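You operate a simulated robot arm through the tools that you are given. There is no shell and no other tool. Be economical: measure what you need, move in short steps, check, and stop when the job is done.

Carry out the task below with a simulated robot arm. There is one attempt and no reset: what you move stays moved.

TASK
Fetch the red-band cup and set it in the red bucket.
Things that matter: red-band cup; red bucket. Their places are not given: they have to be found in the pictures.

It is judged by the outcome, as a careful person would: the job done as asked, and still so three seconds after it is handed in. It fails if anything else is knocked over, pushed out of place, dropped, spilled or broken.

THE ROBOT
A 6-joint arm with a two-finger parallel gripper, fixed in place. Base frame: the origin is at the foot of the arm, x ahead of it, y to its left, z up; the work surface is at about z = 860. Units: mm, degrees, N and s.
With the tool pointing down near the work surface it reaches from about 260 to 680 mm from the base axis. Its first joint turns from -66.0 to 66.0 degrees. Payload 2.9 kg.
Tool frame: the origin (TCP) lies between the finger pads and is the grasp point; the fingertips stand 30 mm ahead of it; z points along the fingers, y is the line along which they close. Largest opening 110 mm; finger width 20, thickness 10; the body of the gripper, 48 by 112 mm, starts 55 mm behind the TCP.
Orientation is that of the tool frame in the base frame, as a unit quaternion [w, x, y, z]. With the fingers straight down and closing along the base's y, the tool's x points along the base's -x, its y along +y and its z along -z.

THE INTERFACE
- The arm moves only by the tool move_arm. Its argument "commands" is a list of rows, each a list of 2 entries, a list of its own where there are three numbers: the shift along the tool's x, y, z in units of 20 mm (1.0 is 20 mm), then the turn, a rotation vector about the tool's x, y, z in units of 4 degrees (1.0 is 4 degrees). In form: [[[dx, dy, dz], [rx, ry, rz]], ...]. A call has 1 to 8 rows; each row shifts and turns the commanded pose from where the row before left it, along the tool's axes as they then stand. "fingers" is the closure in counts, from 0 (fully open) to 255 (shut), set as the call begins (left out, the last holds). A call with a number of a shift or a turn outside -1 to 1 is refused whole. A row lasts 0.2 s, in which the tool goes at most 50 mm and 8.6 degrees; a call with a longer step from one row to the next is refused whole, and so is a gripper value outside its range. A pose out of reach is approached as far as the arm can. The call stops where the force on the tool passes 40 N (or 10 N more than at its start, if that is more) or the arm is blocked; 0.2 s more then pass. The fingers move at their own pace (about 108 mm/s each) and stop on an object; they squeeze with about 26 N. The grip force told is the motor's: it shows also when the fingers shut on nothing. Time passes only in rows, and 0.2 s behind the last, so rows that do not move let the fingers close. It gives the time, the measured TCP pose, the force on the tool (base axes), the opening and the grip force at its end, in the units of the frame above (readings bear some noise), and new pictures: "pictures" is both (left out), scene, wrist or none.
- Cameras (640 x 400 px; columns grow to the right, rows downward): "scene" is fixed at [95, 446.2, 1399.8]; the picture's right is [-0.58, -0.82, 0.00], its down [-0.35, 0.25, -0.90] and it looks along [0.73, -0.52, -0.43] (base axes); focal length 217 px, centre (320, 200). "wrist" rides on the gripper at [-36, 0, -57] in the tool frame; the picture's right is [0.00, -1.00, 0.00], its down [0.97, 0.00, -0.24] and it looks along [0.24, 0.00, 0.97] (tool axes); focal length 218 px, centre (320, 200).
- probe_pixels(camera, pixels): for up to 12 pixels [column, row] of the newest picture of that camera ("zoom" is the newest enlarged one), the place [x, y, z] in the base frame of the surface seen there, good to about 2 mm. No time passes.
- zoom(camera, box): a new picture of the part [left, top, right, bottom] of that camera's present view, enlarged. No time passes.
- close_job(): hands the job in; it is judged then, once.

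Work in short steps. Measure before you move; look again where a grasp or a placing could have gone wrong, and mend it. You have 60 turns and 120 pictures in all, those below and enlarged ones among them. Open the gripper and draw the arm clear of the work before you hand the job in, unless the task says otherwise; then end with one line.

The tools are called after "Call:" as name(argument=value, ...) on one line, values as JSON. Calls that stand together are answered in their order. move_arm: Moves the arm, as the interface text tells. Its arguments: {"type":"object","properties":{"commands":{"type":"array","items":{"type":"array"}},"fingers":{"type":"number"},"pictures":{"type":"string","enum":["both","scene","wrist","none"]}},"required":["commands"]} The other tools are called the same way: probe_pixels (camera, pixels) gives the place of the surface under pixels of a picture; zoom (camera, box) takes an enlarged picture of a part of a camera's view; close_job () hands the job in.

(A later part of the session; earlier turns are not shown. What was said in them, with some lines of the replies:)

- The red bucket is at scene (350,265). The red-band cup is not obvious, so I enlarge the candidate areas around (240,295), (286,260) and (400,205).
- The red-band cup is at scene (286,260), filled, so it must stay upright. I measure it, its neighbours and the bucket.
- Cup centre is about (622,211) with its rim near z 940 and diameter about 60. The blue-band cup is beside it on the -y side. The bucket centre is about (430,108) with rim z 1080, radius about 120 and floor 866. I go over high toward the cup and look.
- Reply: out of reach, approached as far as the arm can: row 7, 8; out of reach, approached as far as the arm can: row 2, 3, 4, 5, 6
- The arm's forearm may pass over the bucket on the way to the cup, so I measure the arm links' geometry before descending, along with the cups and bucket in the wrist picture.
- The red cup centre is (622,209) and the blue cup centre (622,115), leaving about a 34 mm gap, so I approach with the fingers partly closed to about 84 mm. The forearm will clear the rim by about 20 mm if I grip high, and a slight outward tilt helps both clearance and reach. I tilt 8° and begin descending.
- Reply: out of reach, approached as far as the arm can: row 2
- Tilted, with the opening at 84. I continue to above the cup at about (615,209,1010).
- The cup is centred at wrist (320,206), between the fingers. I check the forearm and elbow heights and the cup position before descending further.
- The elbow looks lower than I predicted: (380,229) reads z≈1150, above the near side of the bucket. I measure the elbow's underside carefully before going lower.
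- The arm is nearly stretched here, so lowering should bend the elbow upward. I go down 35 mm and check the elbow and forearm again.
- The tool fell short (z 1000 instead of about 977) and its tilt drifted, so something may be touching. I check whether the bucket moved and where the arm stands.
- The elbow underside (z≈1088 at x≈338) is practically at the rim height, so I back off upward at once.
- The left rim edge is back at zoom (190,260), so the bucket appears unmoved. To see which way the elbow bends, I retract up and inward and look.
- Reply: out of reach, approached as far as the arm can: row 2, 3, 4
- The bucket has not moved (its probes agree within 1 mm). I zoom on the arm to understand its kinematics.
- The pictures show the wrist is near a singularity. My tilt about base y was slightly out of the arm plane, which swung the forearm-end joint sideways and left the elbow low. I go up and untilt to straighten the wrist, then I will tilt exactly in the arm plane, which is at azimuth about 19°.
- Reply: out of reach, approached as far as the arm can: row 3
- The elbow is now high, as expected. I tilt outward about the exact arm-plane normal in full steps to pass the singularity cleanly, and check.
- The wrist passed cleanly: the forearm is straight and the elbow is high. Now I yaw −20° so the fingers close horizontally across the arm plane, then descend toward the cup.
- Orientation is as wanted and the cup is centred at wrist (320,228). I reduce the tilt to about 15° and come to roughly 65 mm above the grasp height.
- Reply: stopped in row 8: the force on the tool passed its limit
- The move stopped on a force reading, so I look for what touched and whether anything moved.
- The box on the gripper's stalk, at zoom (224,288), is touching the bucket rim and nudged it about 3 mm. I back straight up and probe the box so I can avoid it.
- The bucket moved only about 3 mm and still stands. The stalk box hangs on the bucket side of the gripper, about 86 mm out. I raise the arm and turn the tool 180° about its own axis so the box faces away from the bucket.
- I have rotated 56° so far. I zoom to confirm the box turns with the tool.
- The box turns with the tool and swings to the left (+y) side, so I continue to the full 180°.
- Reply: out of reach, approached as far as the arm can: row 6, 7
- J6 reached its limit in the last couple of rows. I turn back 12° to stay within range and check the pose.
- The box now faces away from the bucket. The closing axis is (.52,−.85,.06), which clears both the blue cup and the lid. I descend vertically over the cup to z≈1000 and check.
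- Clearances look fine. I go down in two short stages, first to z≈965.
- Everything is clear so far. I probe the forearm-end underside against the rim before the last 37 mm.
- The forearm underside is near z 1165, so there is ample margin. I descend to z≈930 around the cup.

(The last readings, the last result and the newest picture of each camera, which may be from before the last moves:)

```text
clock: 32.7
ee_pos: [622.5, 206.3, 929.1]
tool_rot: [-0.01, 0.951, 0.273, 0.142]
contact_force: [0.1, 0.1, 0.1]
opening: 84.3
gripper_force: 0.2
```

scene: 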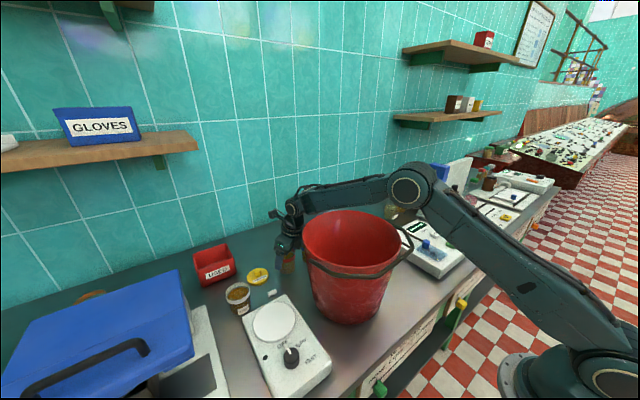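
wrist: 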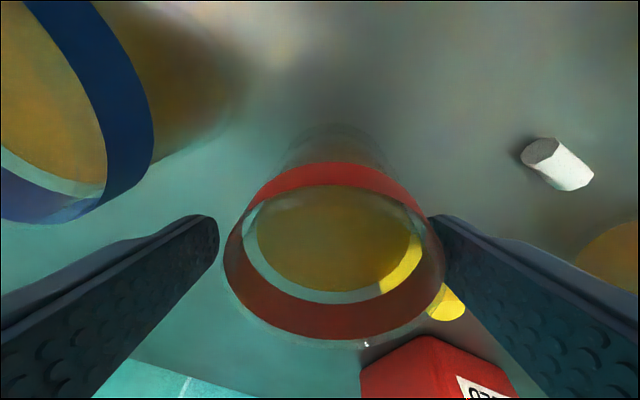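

The cup is about 4 mm to the right finger's side (centre col ≈333), so I shift −y by 4 mm and then close.

Call:
move_arm(commands=[[[0, -0.2, 0], [0, 0, 0]], [[0, 0, 0], [0, 0, 0]]], pictures="none")

Call:
move_arm(commands=[[[0, 0, 0], [0, 0, 0]], [[0, 0, 0], [0, 0, 0]], [[0, 0, 0], [0, 0, 0]], [[0, 0, 0], [0, 0, 0]]], fingers=255, pictures="both")

```text
clock: 33.3
ee_pos: [620.5, 210.9, 929.7]
tool_rot: [-0.01, 0.951, 0.273, 0.143]
contact_force: [0.8, -0.5, -0.1]
opening: 84.3
gripper_force: 0.0
```

```text
clock: 34.3
ee_pos: [620.3, 211.4, 930.3]
tool_rot: [-0.01, 0.951, 0.272, 0.144]
contact_force: [-0.2, 1.9, 2.0]
opening: 57.3
gripper_force: 26.2
```

scene: 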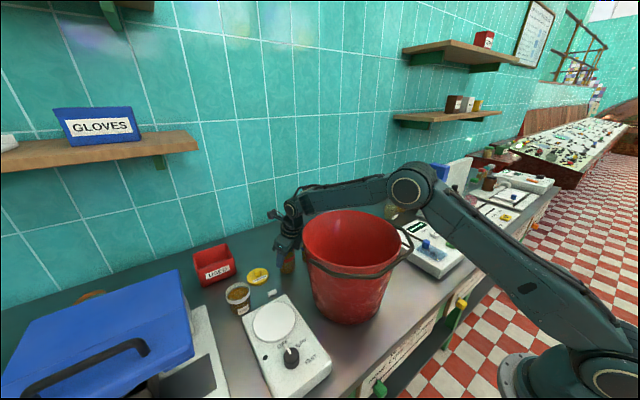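
wrist: 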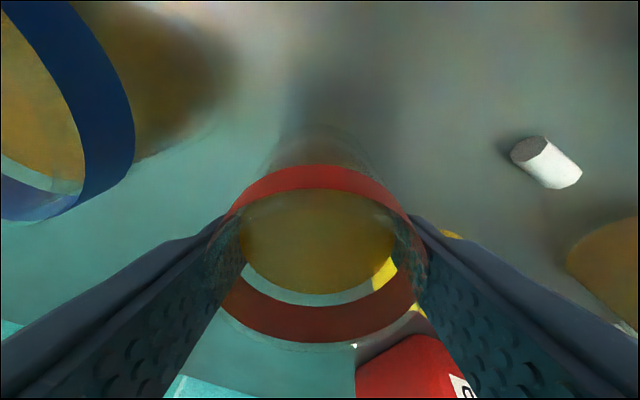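

The cup is gripped (opening 57 mm, 26 N). I lift it 60 mm vertically and check.

Call:
move_arm(commands=[[[0.14, 0.03, -0.48], [0, 0, 0]], [[0.277, 0.059, -0.959], [0, 0, 0]], [[0.277, 0.059, -0.959], [0, 0, 0]], [[0.14, 0.03, -0.48], [0, 0, 0]], [[0, 0, 0], [0, 0, 0]]], pictures="both")

Call:
zoom(camera="scene", box=[240, 150, 400, 287])

```text
clock: 35.5
ee_pos: [619.4, 211.3, 987.2]
tool_rot: [-0.01, 0.951, 0.273, 0.143]
contact_force: [0.0, -0.9, -1.6]
opening: 57.5
gripper_force: 26.4
```

scene: 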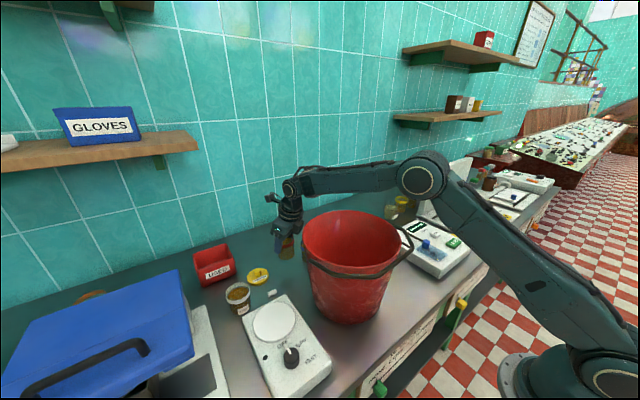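
wrist: 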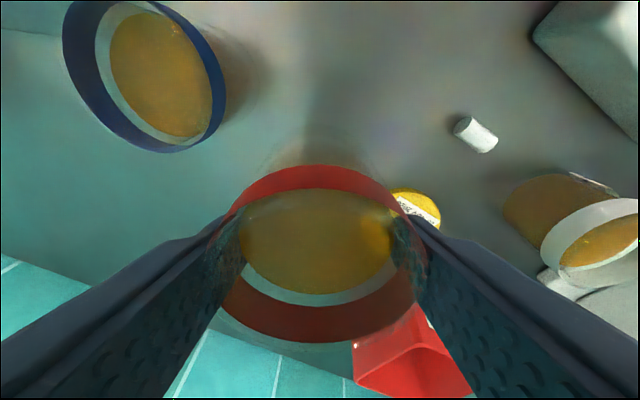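

```text
2.92 times, centred on (320, 218) of scene
```

zoom: 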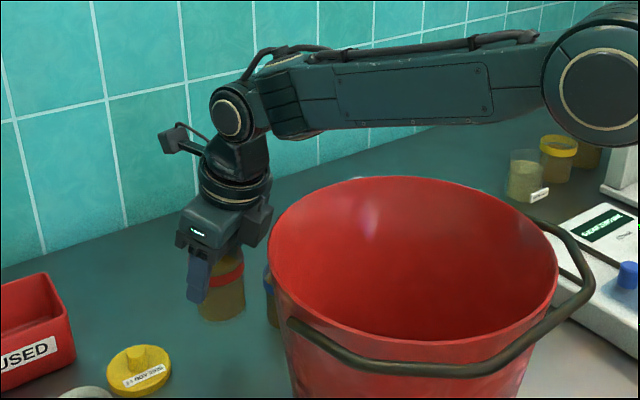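

The cup is lifted upright and nothing else moved. I continue up to z≈1097.

Call:
move_arm(commands=[[[0.254, 0.054, -0.88], [0, 0, 0]], [[0.254, 0.054, -0.88], [0, 0, 0]], [[0.254, 0.054, -0.88], [0, 0, 0]], [[0.254, 0.054, -0.88], [0, 0, 0]], [[0.254, 0.054, -0.88], [0, 0, 0]], [[0.254, 0.054, -0.88], [0, 0, 0]], [[0, 0, 0], [0, 0, 0]]], pictures="scene")

```text
clock: 37.1
ee_pos: [622.2, 208.9, 1100.7]
tool_rot: [-0.01, 0.951, 0.273, 0.143]
contact_force: [0.7, 0.5, -2.3]
opening: 57.3
gripper_force: 26.2
```

scene: 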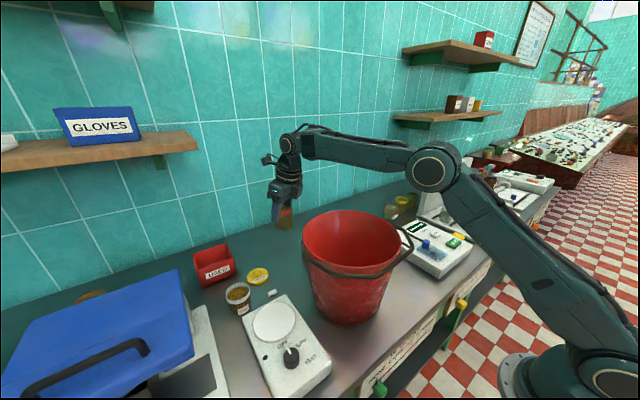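

I continue up and slightly inward to z≈1190, keeping the cup outside the rim until its bottom is above it.

Call:
move_arm(commands=[[[-0.14, -0.032, -0.825], [0, 0, 0]], [[-0.14, -0.032, -0.825], [0, 0, 0]], [[-0.14, -0.032, -0.825], [0, 0, 0]], [[-0.14, -0.032, -0.825], [0, 0, 0]], [[-0.14, -0.032, -0.825], [0, 0, 0]], [[-0.14, -0.032, -0.825], [0, 0, 0]], [[0, 0, 0], [0, 0, 0]]], pictures="scene")

Call:
zoom(camera="scene", box=[240, 90, 460, 277])

```text
clock: 38.7
ee_pos: [578.3, 195.9, 1188.6]
tool_rot: [-0.011, 0.951, 0.273, 0.144]
contact_force: [0.0, 0.3, -1.1]
opening: 57.2
gripper_force: 25.9
```

scene: 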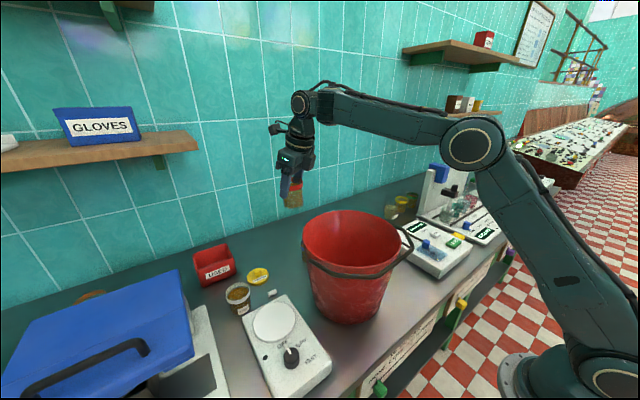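

```text
2.14 times, centred on (350, 184) of scene
```

zoom: 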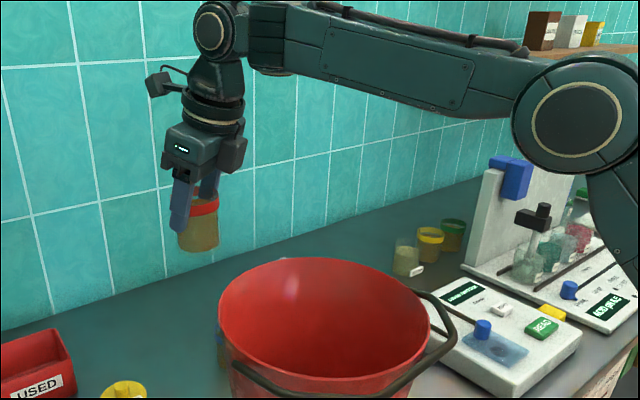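

The cup bottom is at about z 1119, above the rim at 1083. I move horizontally over the bucket centre, about (426,109).

Call:
move_arm(commands=[[[-0.94, -0.028, -0.274], [0, 0, 0]], [[-0.94, -0.028, -0.274], [0, 0, 0]], [[-0.94, -0.028, -0.274], [0, 0, 0]], [[-0.94, -0.028, -0.274], [0, 0, 0]], [[-0.94, -0.028, -0.274], [0, 0, 0]], [[-0.94, -0.028, -0.274], [0, 0, 0]], [[-0.94, -0.028, -0.274], [0, 0, 0]], [[-0.94, -0.028, -0.274], [0, 0, 0]]], pictures="both")

```text
clock: 40.5
ee_pos: [442.3, 119.0, 1190.2]
tool_rot: [-0.011, 0.951, 0.272, 0.143]
contact_force: [0.0, 0.2, -1.6]
opening: 57.2
gripper_force: 25.9
```

scene: 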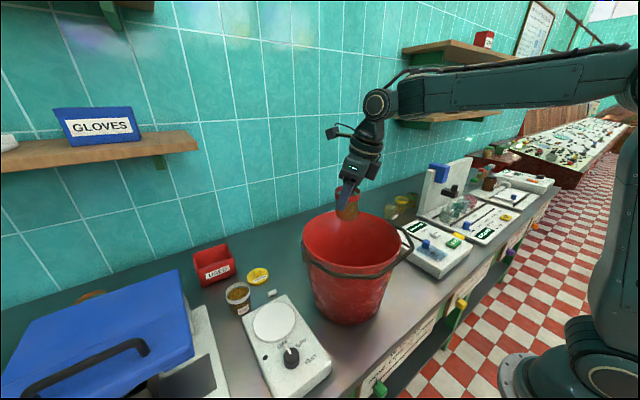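
wrist: 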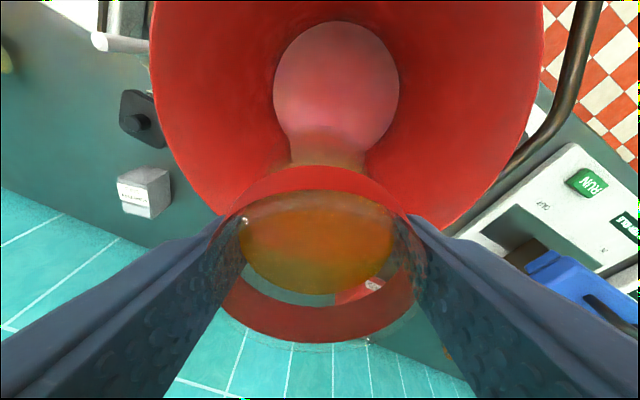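

Above the bucket now. I probe its rim and floor to centre the cup accurately.

Call:
probe_pixels(camera="wrist", pixels=[[335, 60], [280, 85], [392, 85], [335, 25], [152, 40], [541, 40], [190, 185], [475, 190], [335, 100]])

Call:
probe_pixels(camera="scene", pixels=[[303, 240], [350, 274], [397, 235], [318, 265], [380, 268], [330, 215]])

```text
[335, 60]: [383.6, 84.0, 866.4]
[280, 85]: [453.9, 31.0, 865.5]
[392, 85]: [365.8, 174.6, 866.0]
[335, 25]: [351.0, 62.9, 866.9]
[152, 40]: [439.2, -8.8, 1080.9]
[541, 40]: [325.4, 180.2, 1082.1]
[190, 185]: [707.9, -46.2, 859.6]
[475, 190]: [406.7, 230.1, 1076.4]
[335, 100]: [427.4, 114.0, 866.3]
```

```text
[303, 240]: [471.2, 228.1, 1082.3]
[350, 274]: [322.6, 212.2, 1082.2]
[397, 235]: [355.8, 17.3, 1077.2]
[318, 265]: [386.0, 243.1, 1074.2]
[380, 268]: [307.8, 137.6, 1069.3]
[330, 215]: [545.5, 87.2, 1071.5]
```

The bucket centre is about (428,112) with its floor at z 866. I lower the cup, centred, to z≈1025 and check.

Call:
move_arm(commands=[[[-0.375, -0.064, 0.96], [0, 0, 0]], [[-0.375, -0.064, 0.96], [0, 0, 0]], [[-0.375, -0.064, 0.96], [0, 0, 0]], [[-0.375, -0.064, 0.96], [0, 0, 0]], [[-0.375, -0.064, 0.96], [0, 0, 0]], [[-0.375, -0.064, 0.96], [0, 0, 0]], [[-0.375, -0.064, 0.96], [0, 0, 0]], [[-0.375, -0.064, 0.96], [0, 0, 0]]], pictures="both")

Call:
zoom(camera="scene", box=[270, 130, 450, 290])

```text
clock: 42.3
ee_pos: [428.8, 111.4, 1025.1]
tool_rot: [-0.01, 0.951, 0.272, 0.143]
contact_force: [0.1, 0.1, -1.4]
opening: 57.1
gripper_force: 26.0
```

scene: 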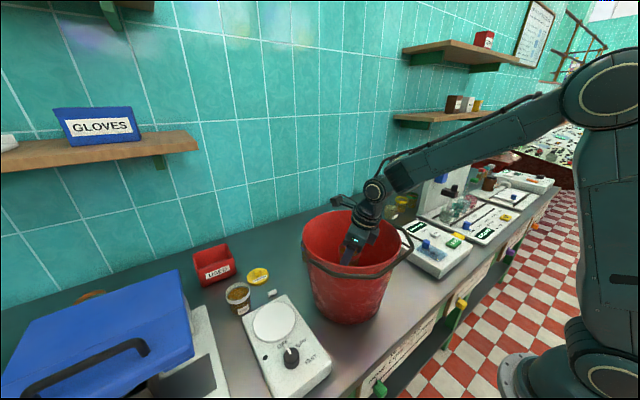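
wrist: 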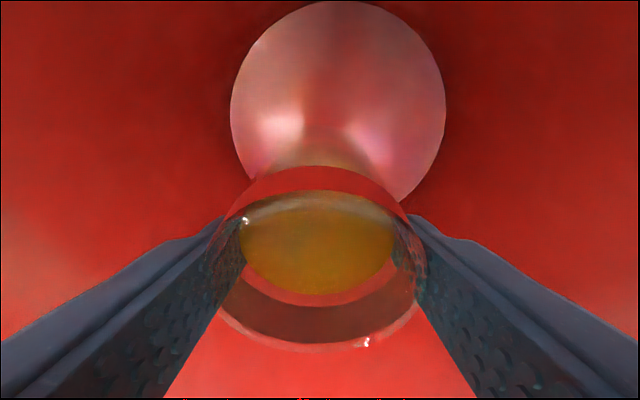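

```text
2.50 times, centred on (360, 210) of scene
```

zoom: 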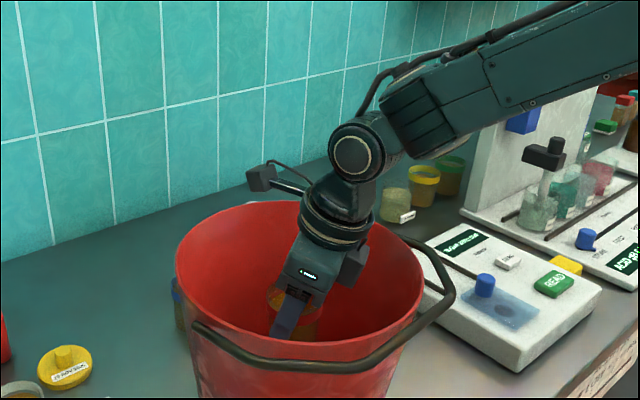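

The descent is good so far. I probe the stalk box against the far rim before the remaining 88 mm.

Call:
probe_pixels(camera="zoom", pixels=[[260, 178], [268, 188], [250, 175], [255, 188], [285, 188], [355, 155], [405, 150], [420, 160], [330, 235], [350, 262]])

```text
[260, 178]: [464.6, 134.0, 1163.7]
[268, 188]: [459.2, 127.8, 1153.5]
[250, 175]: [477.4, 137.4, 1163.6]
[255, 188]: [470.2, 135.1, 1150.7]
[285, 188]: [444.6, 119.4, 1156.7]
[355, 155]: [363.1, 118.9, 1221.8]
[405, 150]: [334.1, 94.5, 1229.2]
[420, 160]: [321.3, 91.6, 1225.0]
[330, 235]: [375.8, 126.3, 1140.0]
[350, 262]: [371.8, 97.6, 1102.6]
```

The box is about 60–75 mm from the bucket axis, inside the 118 mm rim, and the forearm stays above the rim. I lower to z≈945.

Call:
move_arm(commands=[[[-0.277, -0.059, 0.959], [0, 0, 0]], [[-0.277, -0.059, 0.959], [0, 0, 0]], [[-0.277, -0.059, 0.959], [0, 0, 0]], [[-0.277, -0.059, 0.959], [0, 0, 0]], [[0, 0, 0], [0, 0, 0]]], pictures="both")

```text
clock: 43.5
ee_pos: [431.8, 109.2, 942.7]
tool_rot: [-0.01, 0.951, 0.273, 0.143]
contact_force: [-0.7, -0.4, -1.0]
opening: 57.4
gripper_force: 26.2
```

scene: 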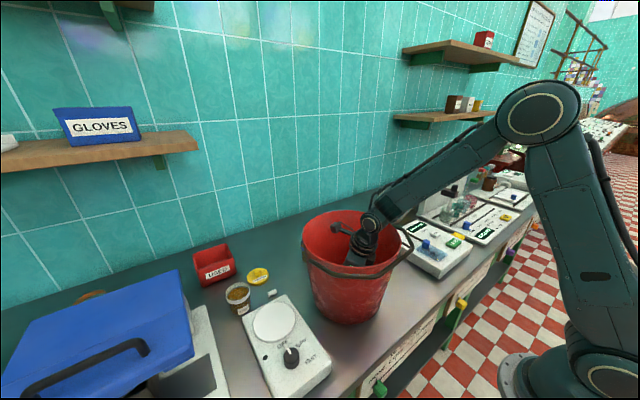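
wrist: 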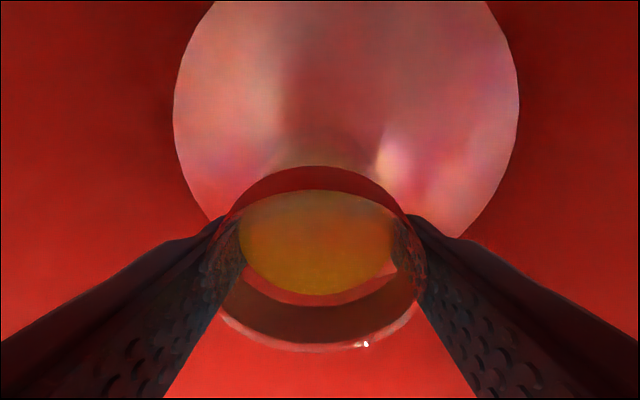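

The bottom should meet the floor at a TCP height of about 936. I ease down in 2 mm rows and watch the force.

Call:
move_arm(commands=[[[-0.028, -0.006, 0.096], [0, 0, 0]], [[-0.028, -0.006, 0.096], [0, 0, 0]], [[-0.028, -0.006, 0.096], [0, 0, 0]], [[0, 0, 0], [0, 0, 0]]], pictures="none")

```text
clock: 44.5
ee_pos: [429.8, 110.3, 938.6]
tool_rot: [-0.01, 0.951, 0.273, 0.144]
contact_force: [-0.5, 0.5, -1.5]
opening: 57.3
gripper_force: 26.4
```

No contact yet, so I ease down a little further.

Call:
move_arm(commands=[[[-0.014, -0.003, 0.048], [0, 0, 0]], [[-0.014, -0.003, 0.048], [0, 0, 0]], [[0, 0, 0], [0, 0, 0]]], pictures="none")

Call:
move_arm(commands=[[[-0.014, -0.003, 0.048], [0, 0, 0]], [[0, 0, 0], [0, 0, 0]]], pictures="none")

```text
clock: 45.3
ee_pos: [429.9, 111.3, 937.2]
tool_rot: [-0.009, 0.952, 0.272, 0.143]
contact_force: [0.1, 0.0, -2.2]
opening: 57.2
gripper_force: 26.2
```

```text
clock: 45.9
ee_pos: [430.8, 112.1, 936.2]
tool_rot: [-0.01, 0.951, 0.273, 0.144]
contact_force: [-1.3, -1.1, 4.3]
opening: 56.9
gripper_force: 25.8
```

The upward force of 4 N shows the cup resting on the bucket floor. I open the fingers to about 84 mm.

Call:
move_arm(commands=[[[0, 0, 0], [0, 0, 0]], [[0, 0, 0], [0, 0, 0]], [[0, 0, 0], [0, 0, 0]]], fingers=60, pictures="wrist")

```text
clock: 46.7
ee_pos: [431.4, 111.1, 934.4]
tool_rot: [-0.01, 0.951, 0.273, 0.143]
contact_force: [-0.9, -0.3, 0.1]
opening: 84.3
gripper_force: 0.1
```

wrist: 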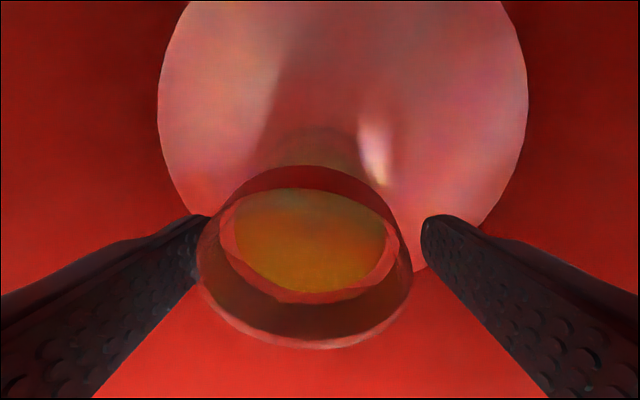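

The cup stands free, with the left finger close beside it. I centre by +4 mm in y and then lift straight up.

Call:
move_arm(commands=[[[0, 0.22, 0], [0, 0, 0]], [[0.14, 0.03, -0.48], [0, 0, 0]], [[0.277, 0.059, -0.959], [0, 0, 0]], [[0.277, 0.059, -0.959], [0, 0, 0]], [[0, 0, 0], [0, 0, 0]]], pictures="wrist")

```text
clock: 47.9
ee_pos: [432.6, 109.9, 986.7]
tool_rot: [-0.011, 0.951, 0.273, 0.142]
contact_force: [-0.7, -0.8, 0.1]
opening: 84.0
gripper_force: 0.1
```

wrist: 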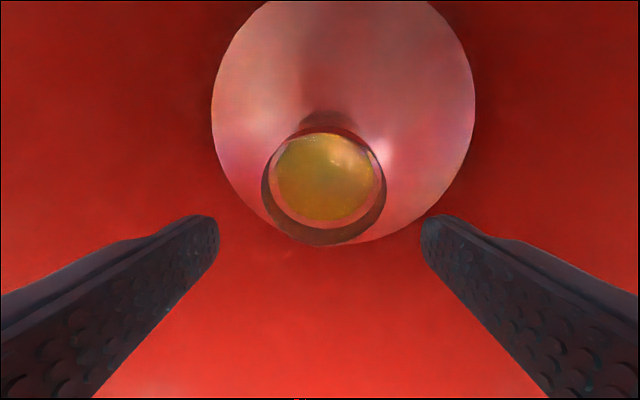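

The cup stands upright on the floor. I raise the gripper vertically out of the bucket.

Call:
move_arm(commands=[[[0.277, 0.059, -0.959], [0, 0, 0]], [[0.277, 0.059, -0.959], [0, 0, 0]], [[0.277, 0.059, -0.959], [0, 0, 0]], [[0.277, 0.059, -0.959], [0, 0, 0]], [[0.277, 0.059, -0.959], [0, 0, 0]], [[0.277, 0.059, -0.959], [0, 0, 0]], [[0.277, 0.059, -0.959], [0, 0, 0]], [[0.277, 0.059, -0.959], [0, 0, 0]]], pictures="none")

Call:
move_arm(commands=[[[0.277, 0.059, -0.959], [0, 0, 0]], [[0.277, 0.059, -0.959], [0, 0, 0]], [[0.277, 0.059, -0.959], [0, 0, 0]], [[0.277, 0.059, -0.959], [0, 0, 0]], [[0.277, 0.059, -0.959], [0, 0, 0]], [[0, 0, 0], [0, 0, 0]]], pictures="both")

```text
clock: 49.7
ee_pos: [433.6, 105.8, 1146.9]
tool_rot: [-0.01, 0.952, 0.272, 0.143]
contact_force: [0.0, 0.2, 0.4]
opening: 84.3
gripper_force: 0.0
```

```text
clock: 51.1
ee_pos: [431.8, 107.3, 1247.0]
tool_rot: [-0.01, 0.951, 0.273, 0.143]
contact_force: [0.3, -0.3, -0.4]
opening: 84.1
gripper_force: 0.0
```

scene: 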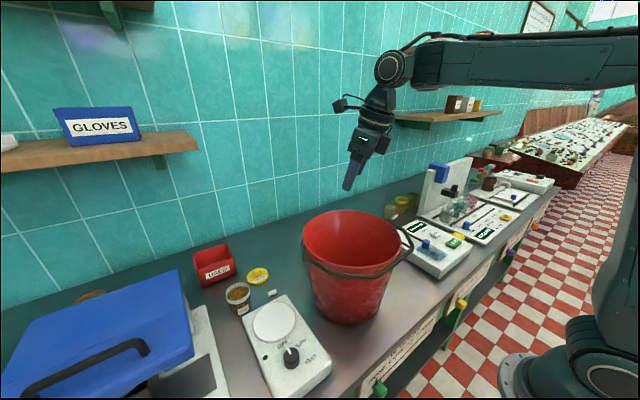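
wrist: 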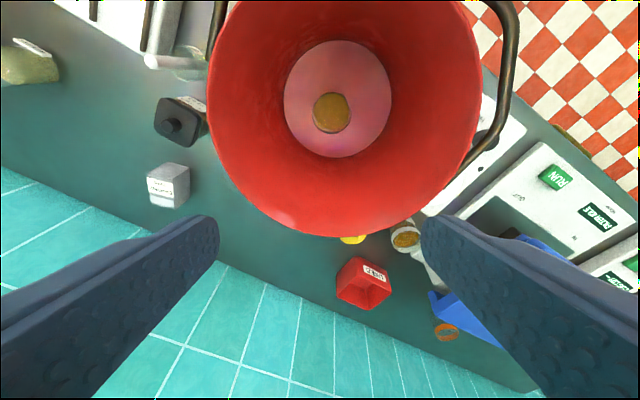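

The cup stands upright on the bucket floor at wrist (332,112), the neighbours are undisturbed and the arm is clear. I open the gripper fully and then hand in.

Call:
move_arm(commands=[[[0, 0, 0], [0, 0, 0]], [[0, 0, 0], [0, 0, 0]]], fingers=0, pictures="none")

Call:
close_job()

```text
clock: 51.7
ee_pos: [432.4, 108.4, 1246.1]
tool_rot: [-0.01, 0.951, 0.273, 0.143]
contact_force: [0.4, 0.2, 0.3]
opening: 110.2
gripper_force: 0.1
```

```text
The job is handed in.
```

The red-band cup is standing upright on the floor of the red bucket, with the gripper open and the arm clear; on the way the gripper brushed the bucket and shifted it about 3 mm, and nothing else was disturbed.
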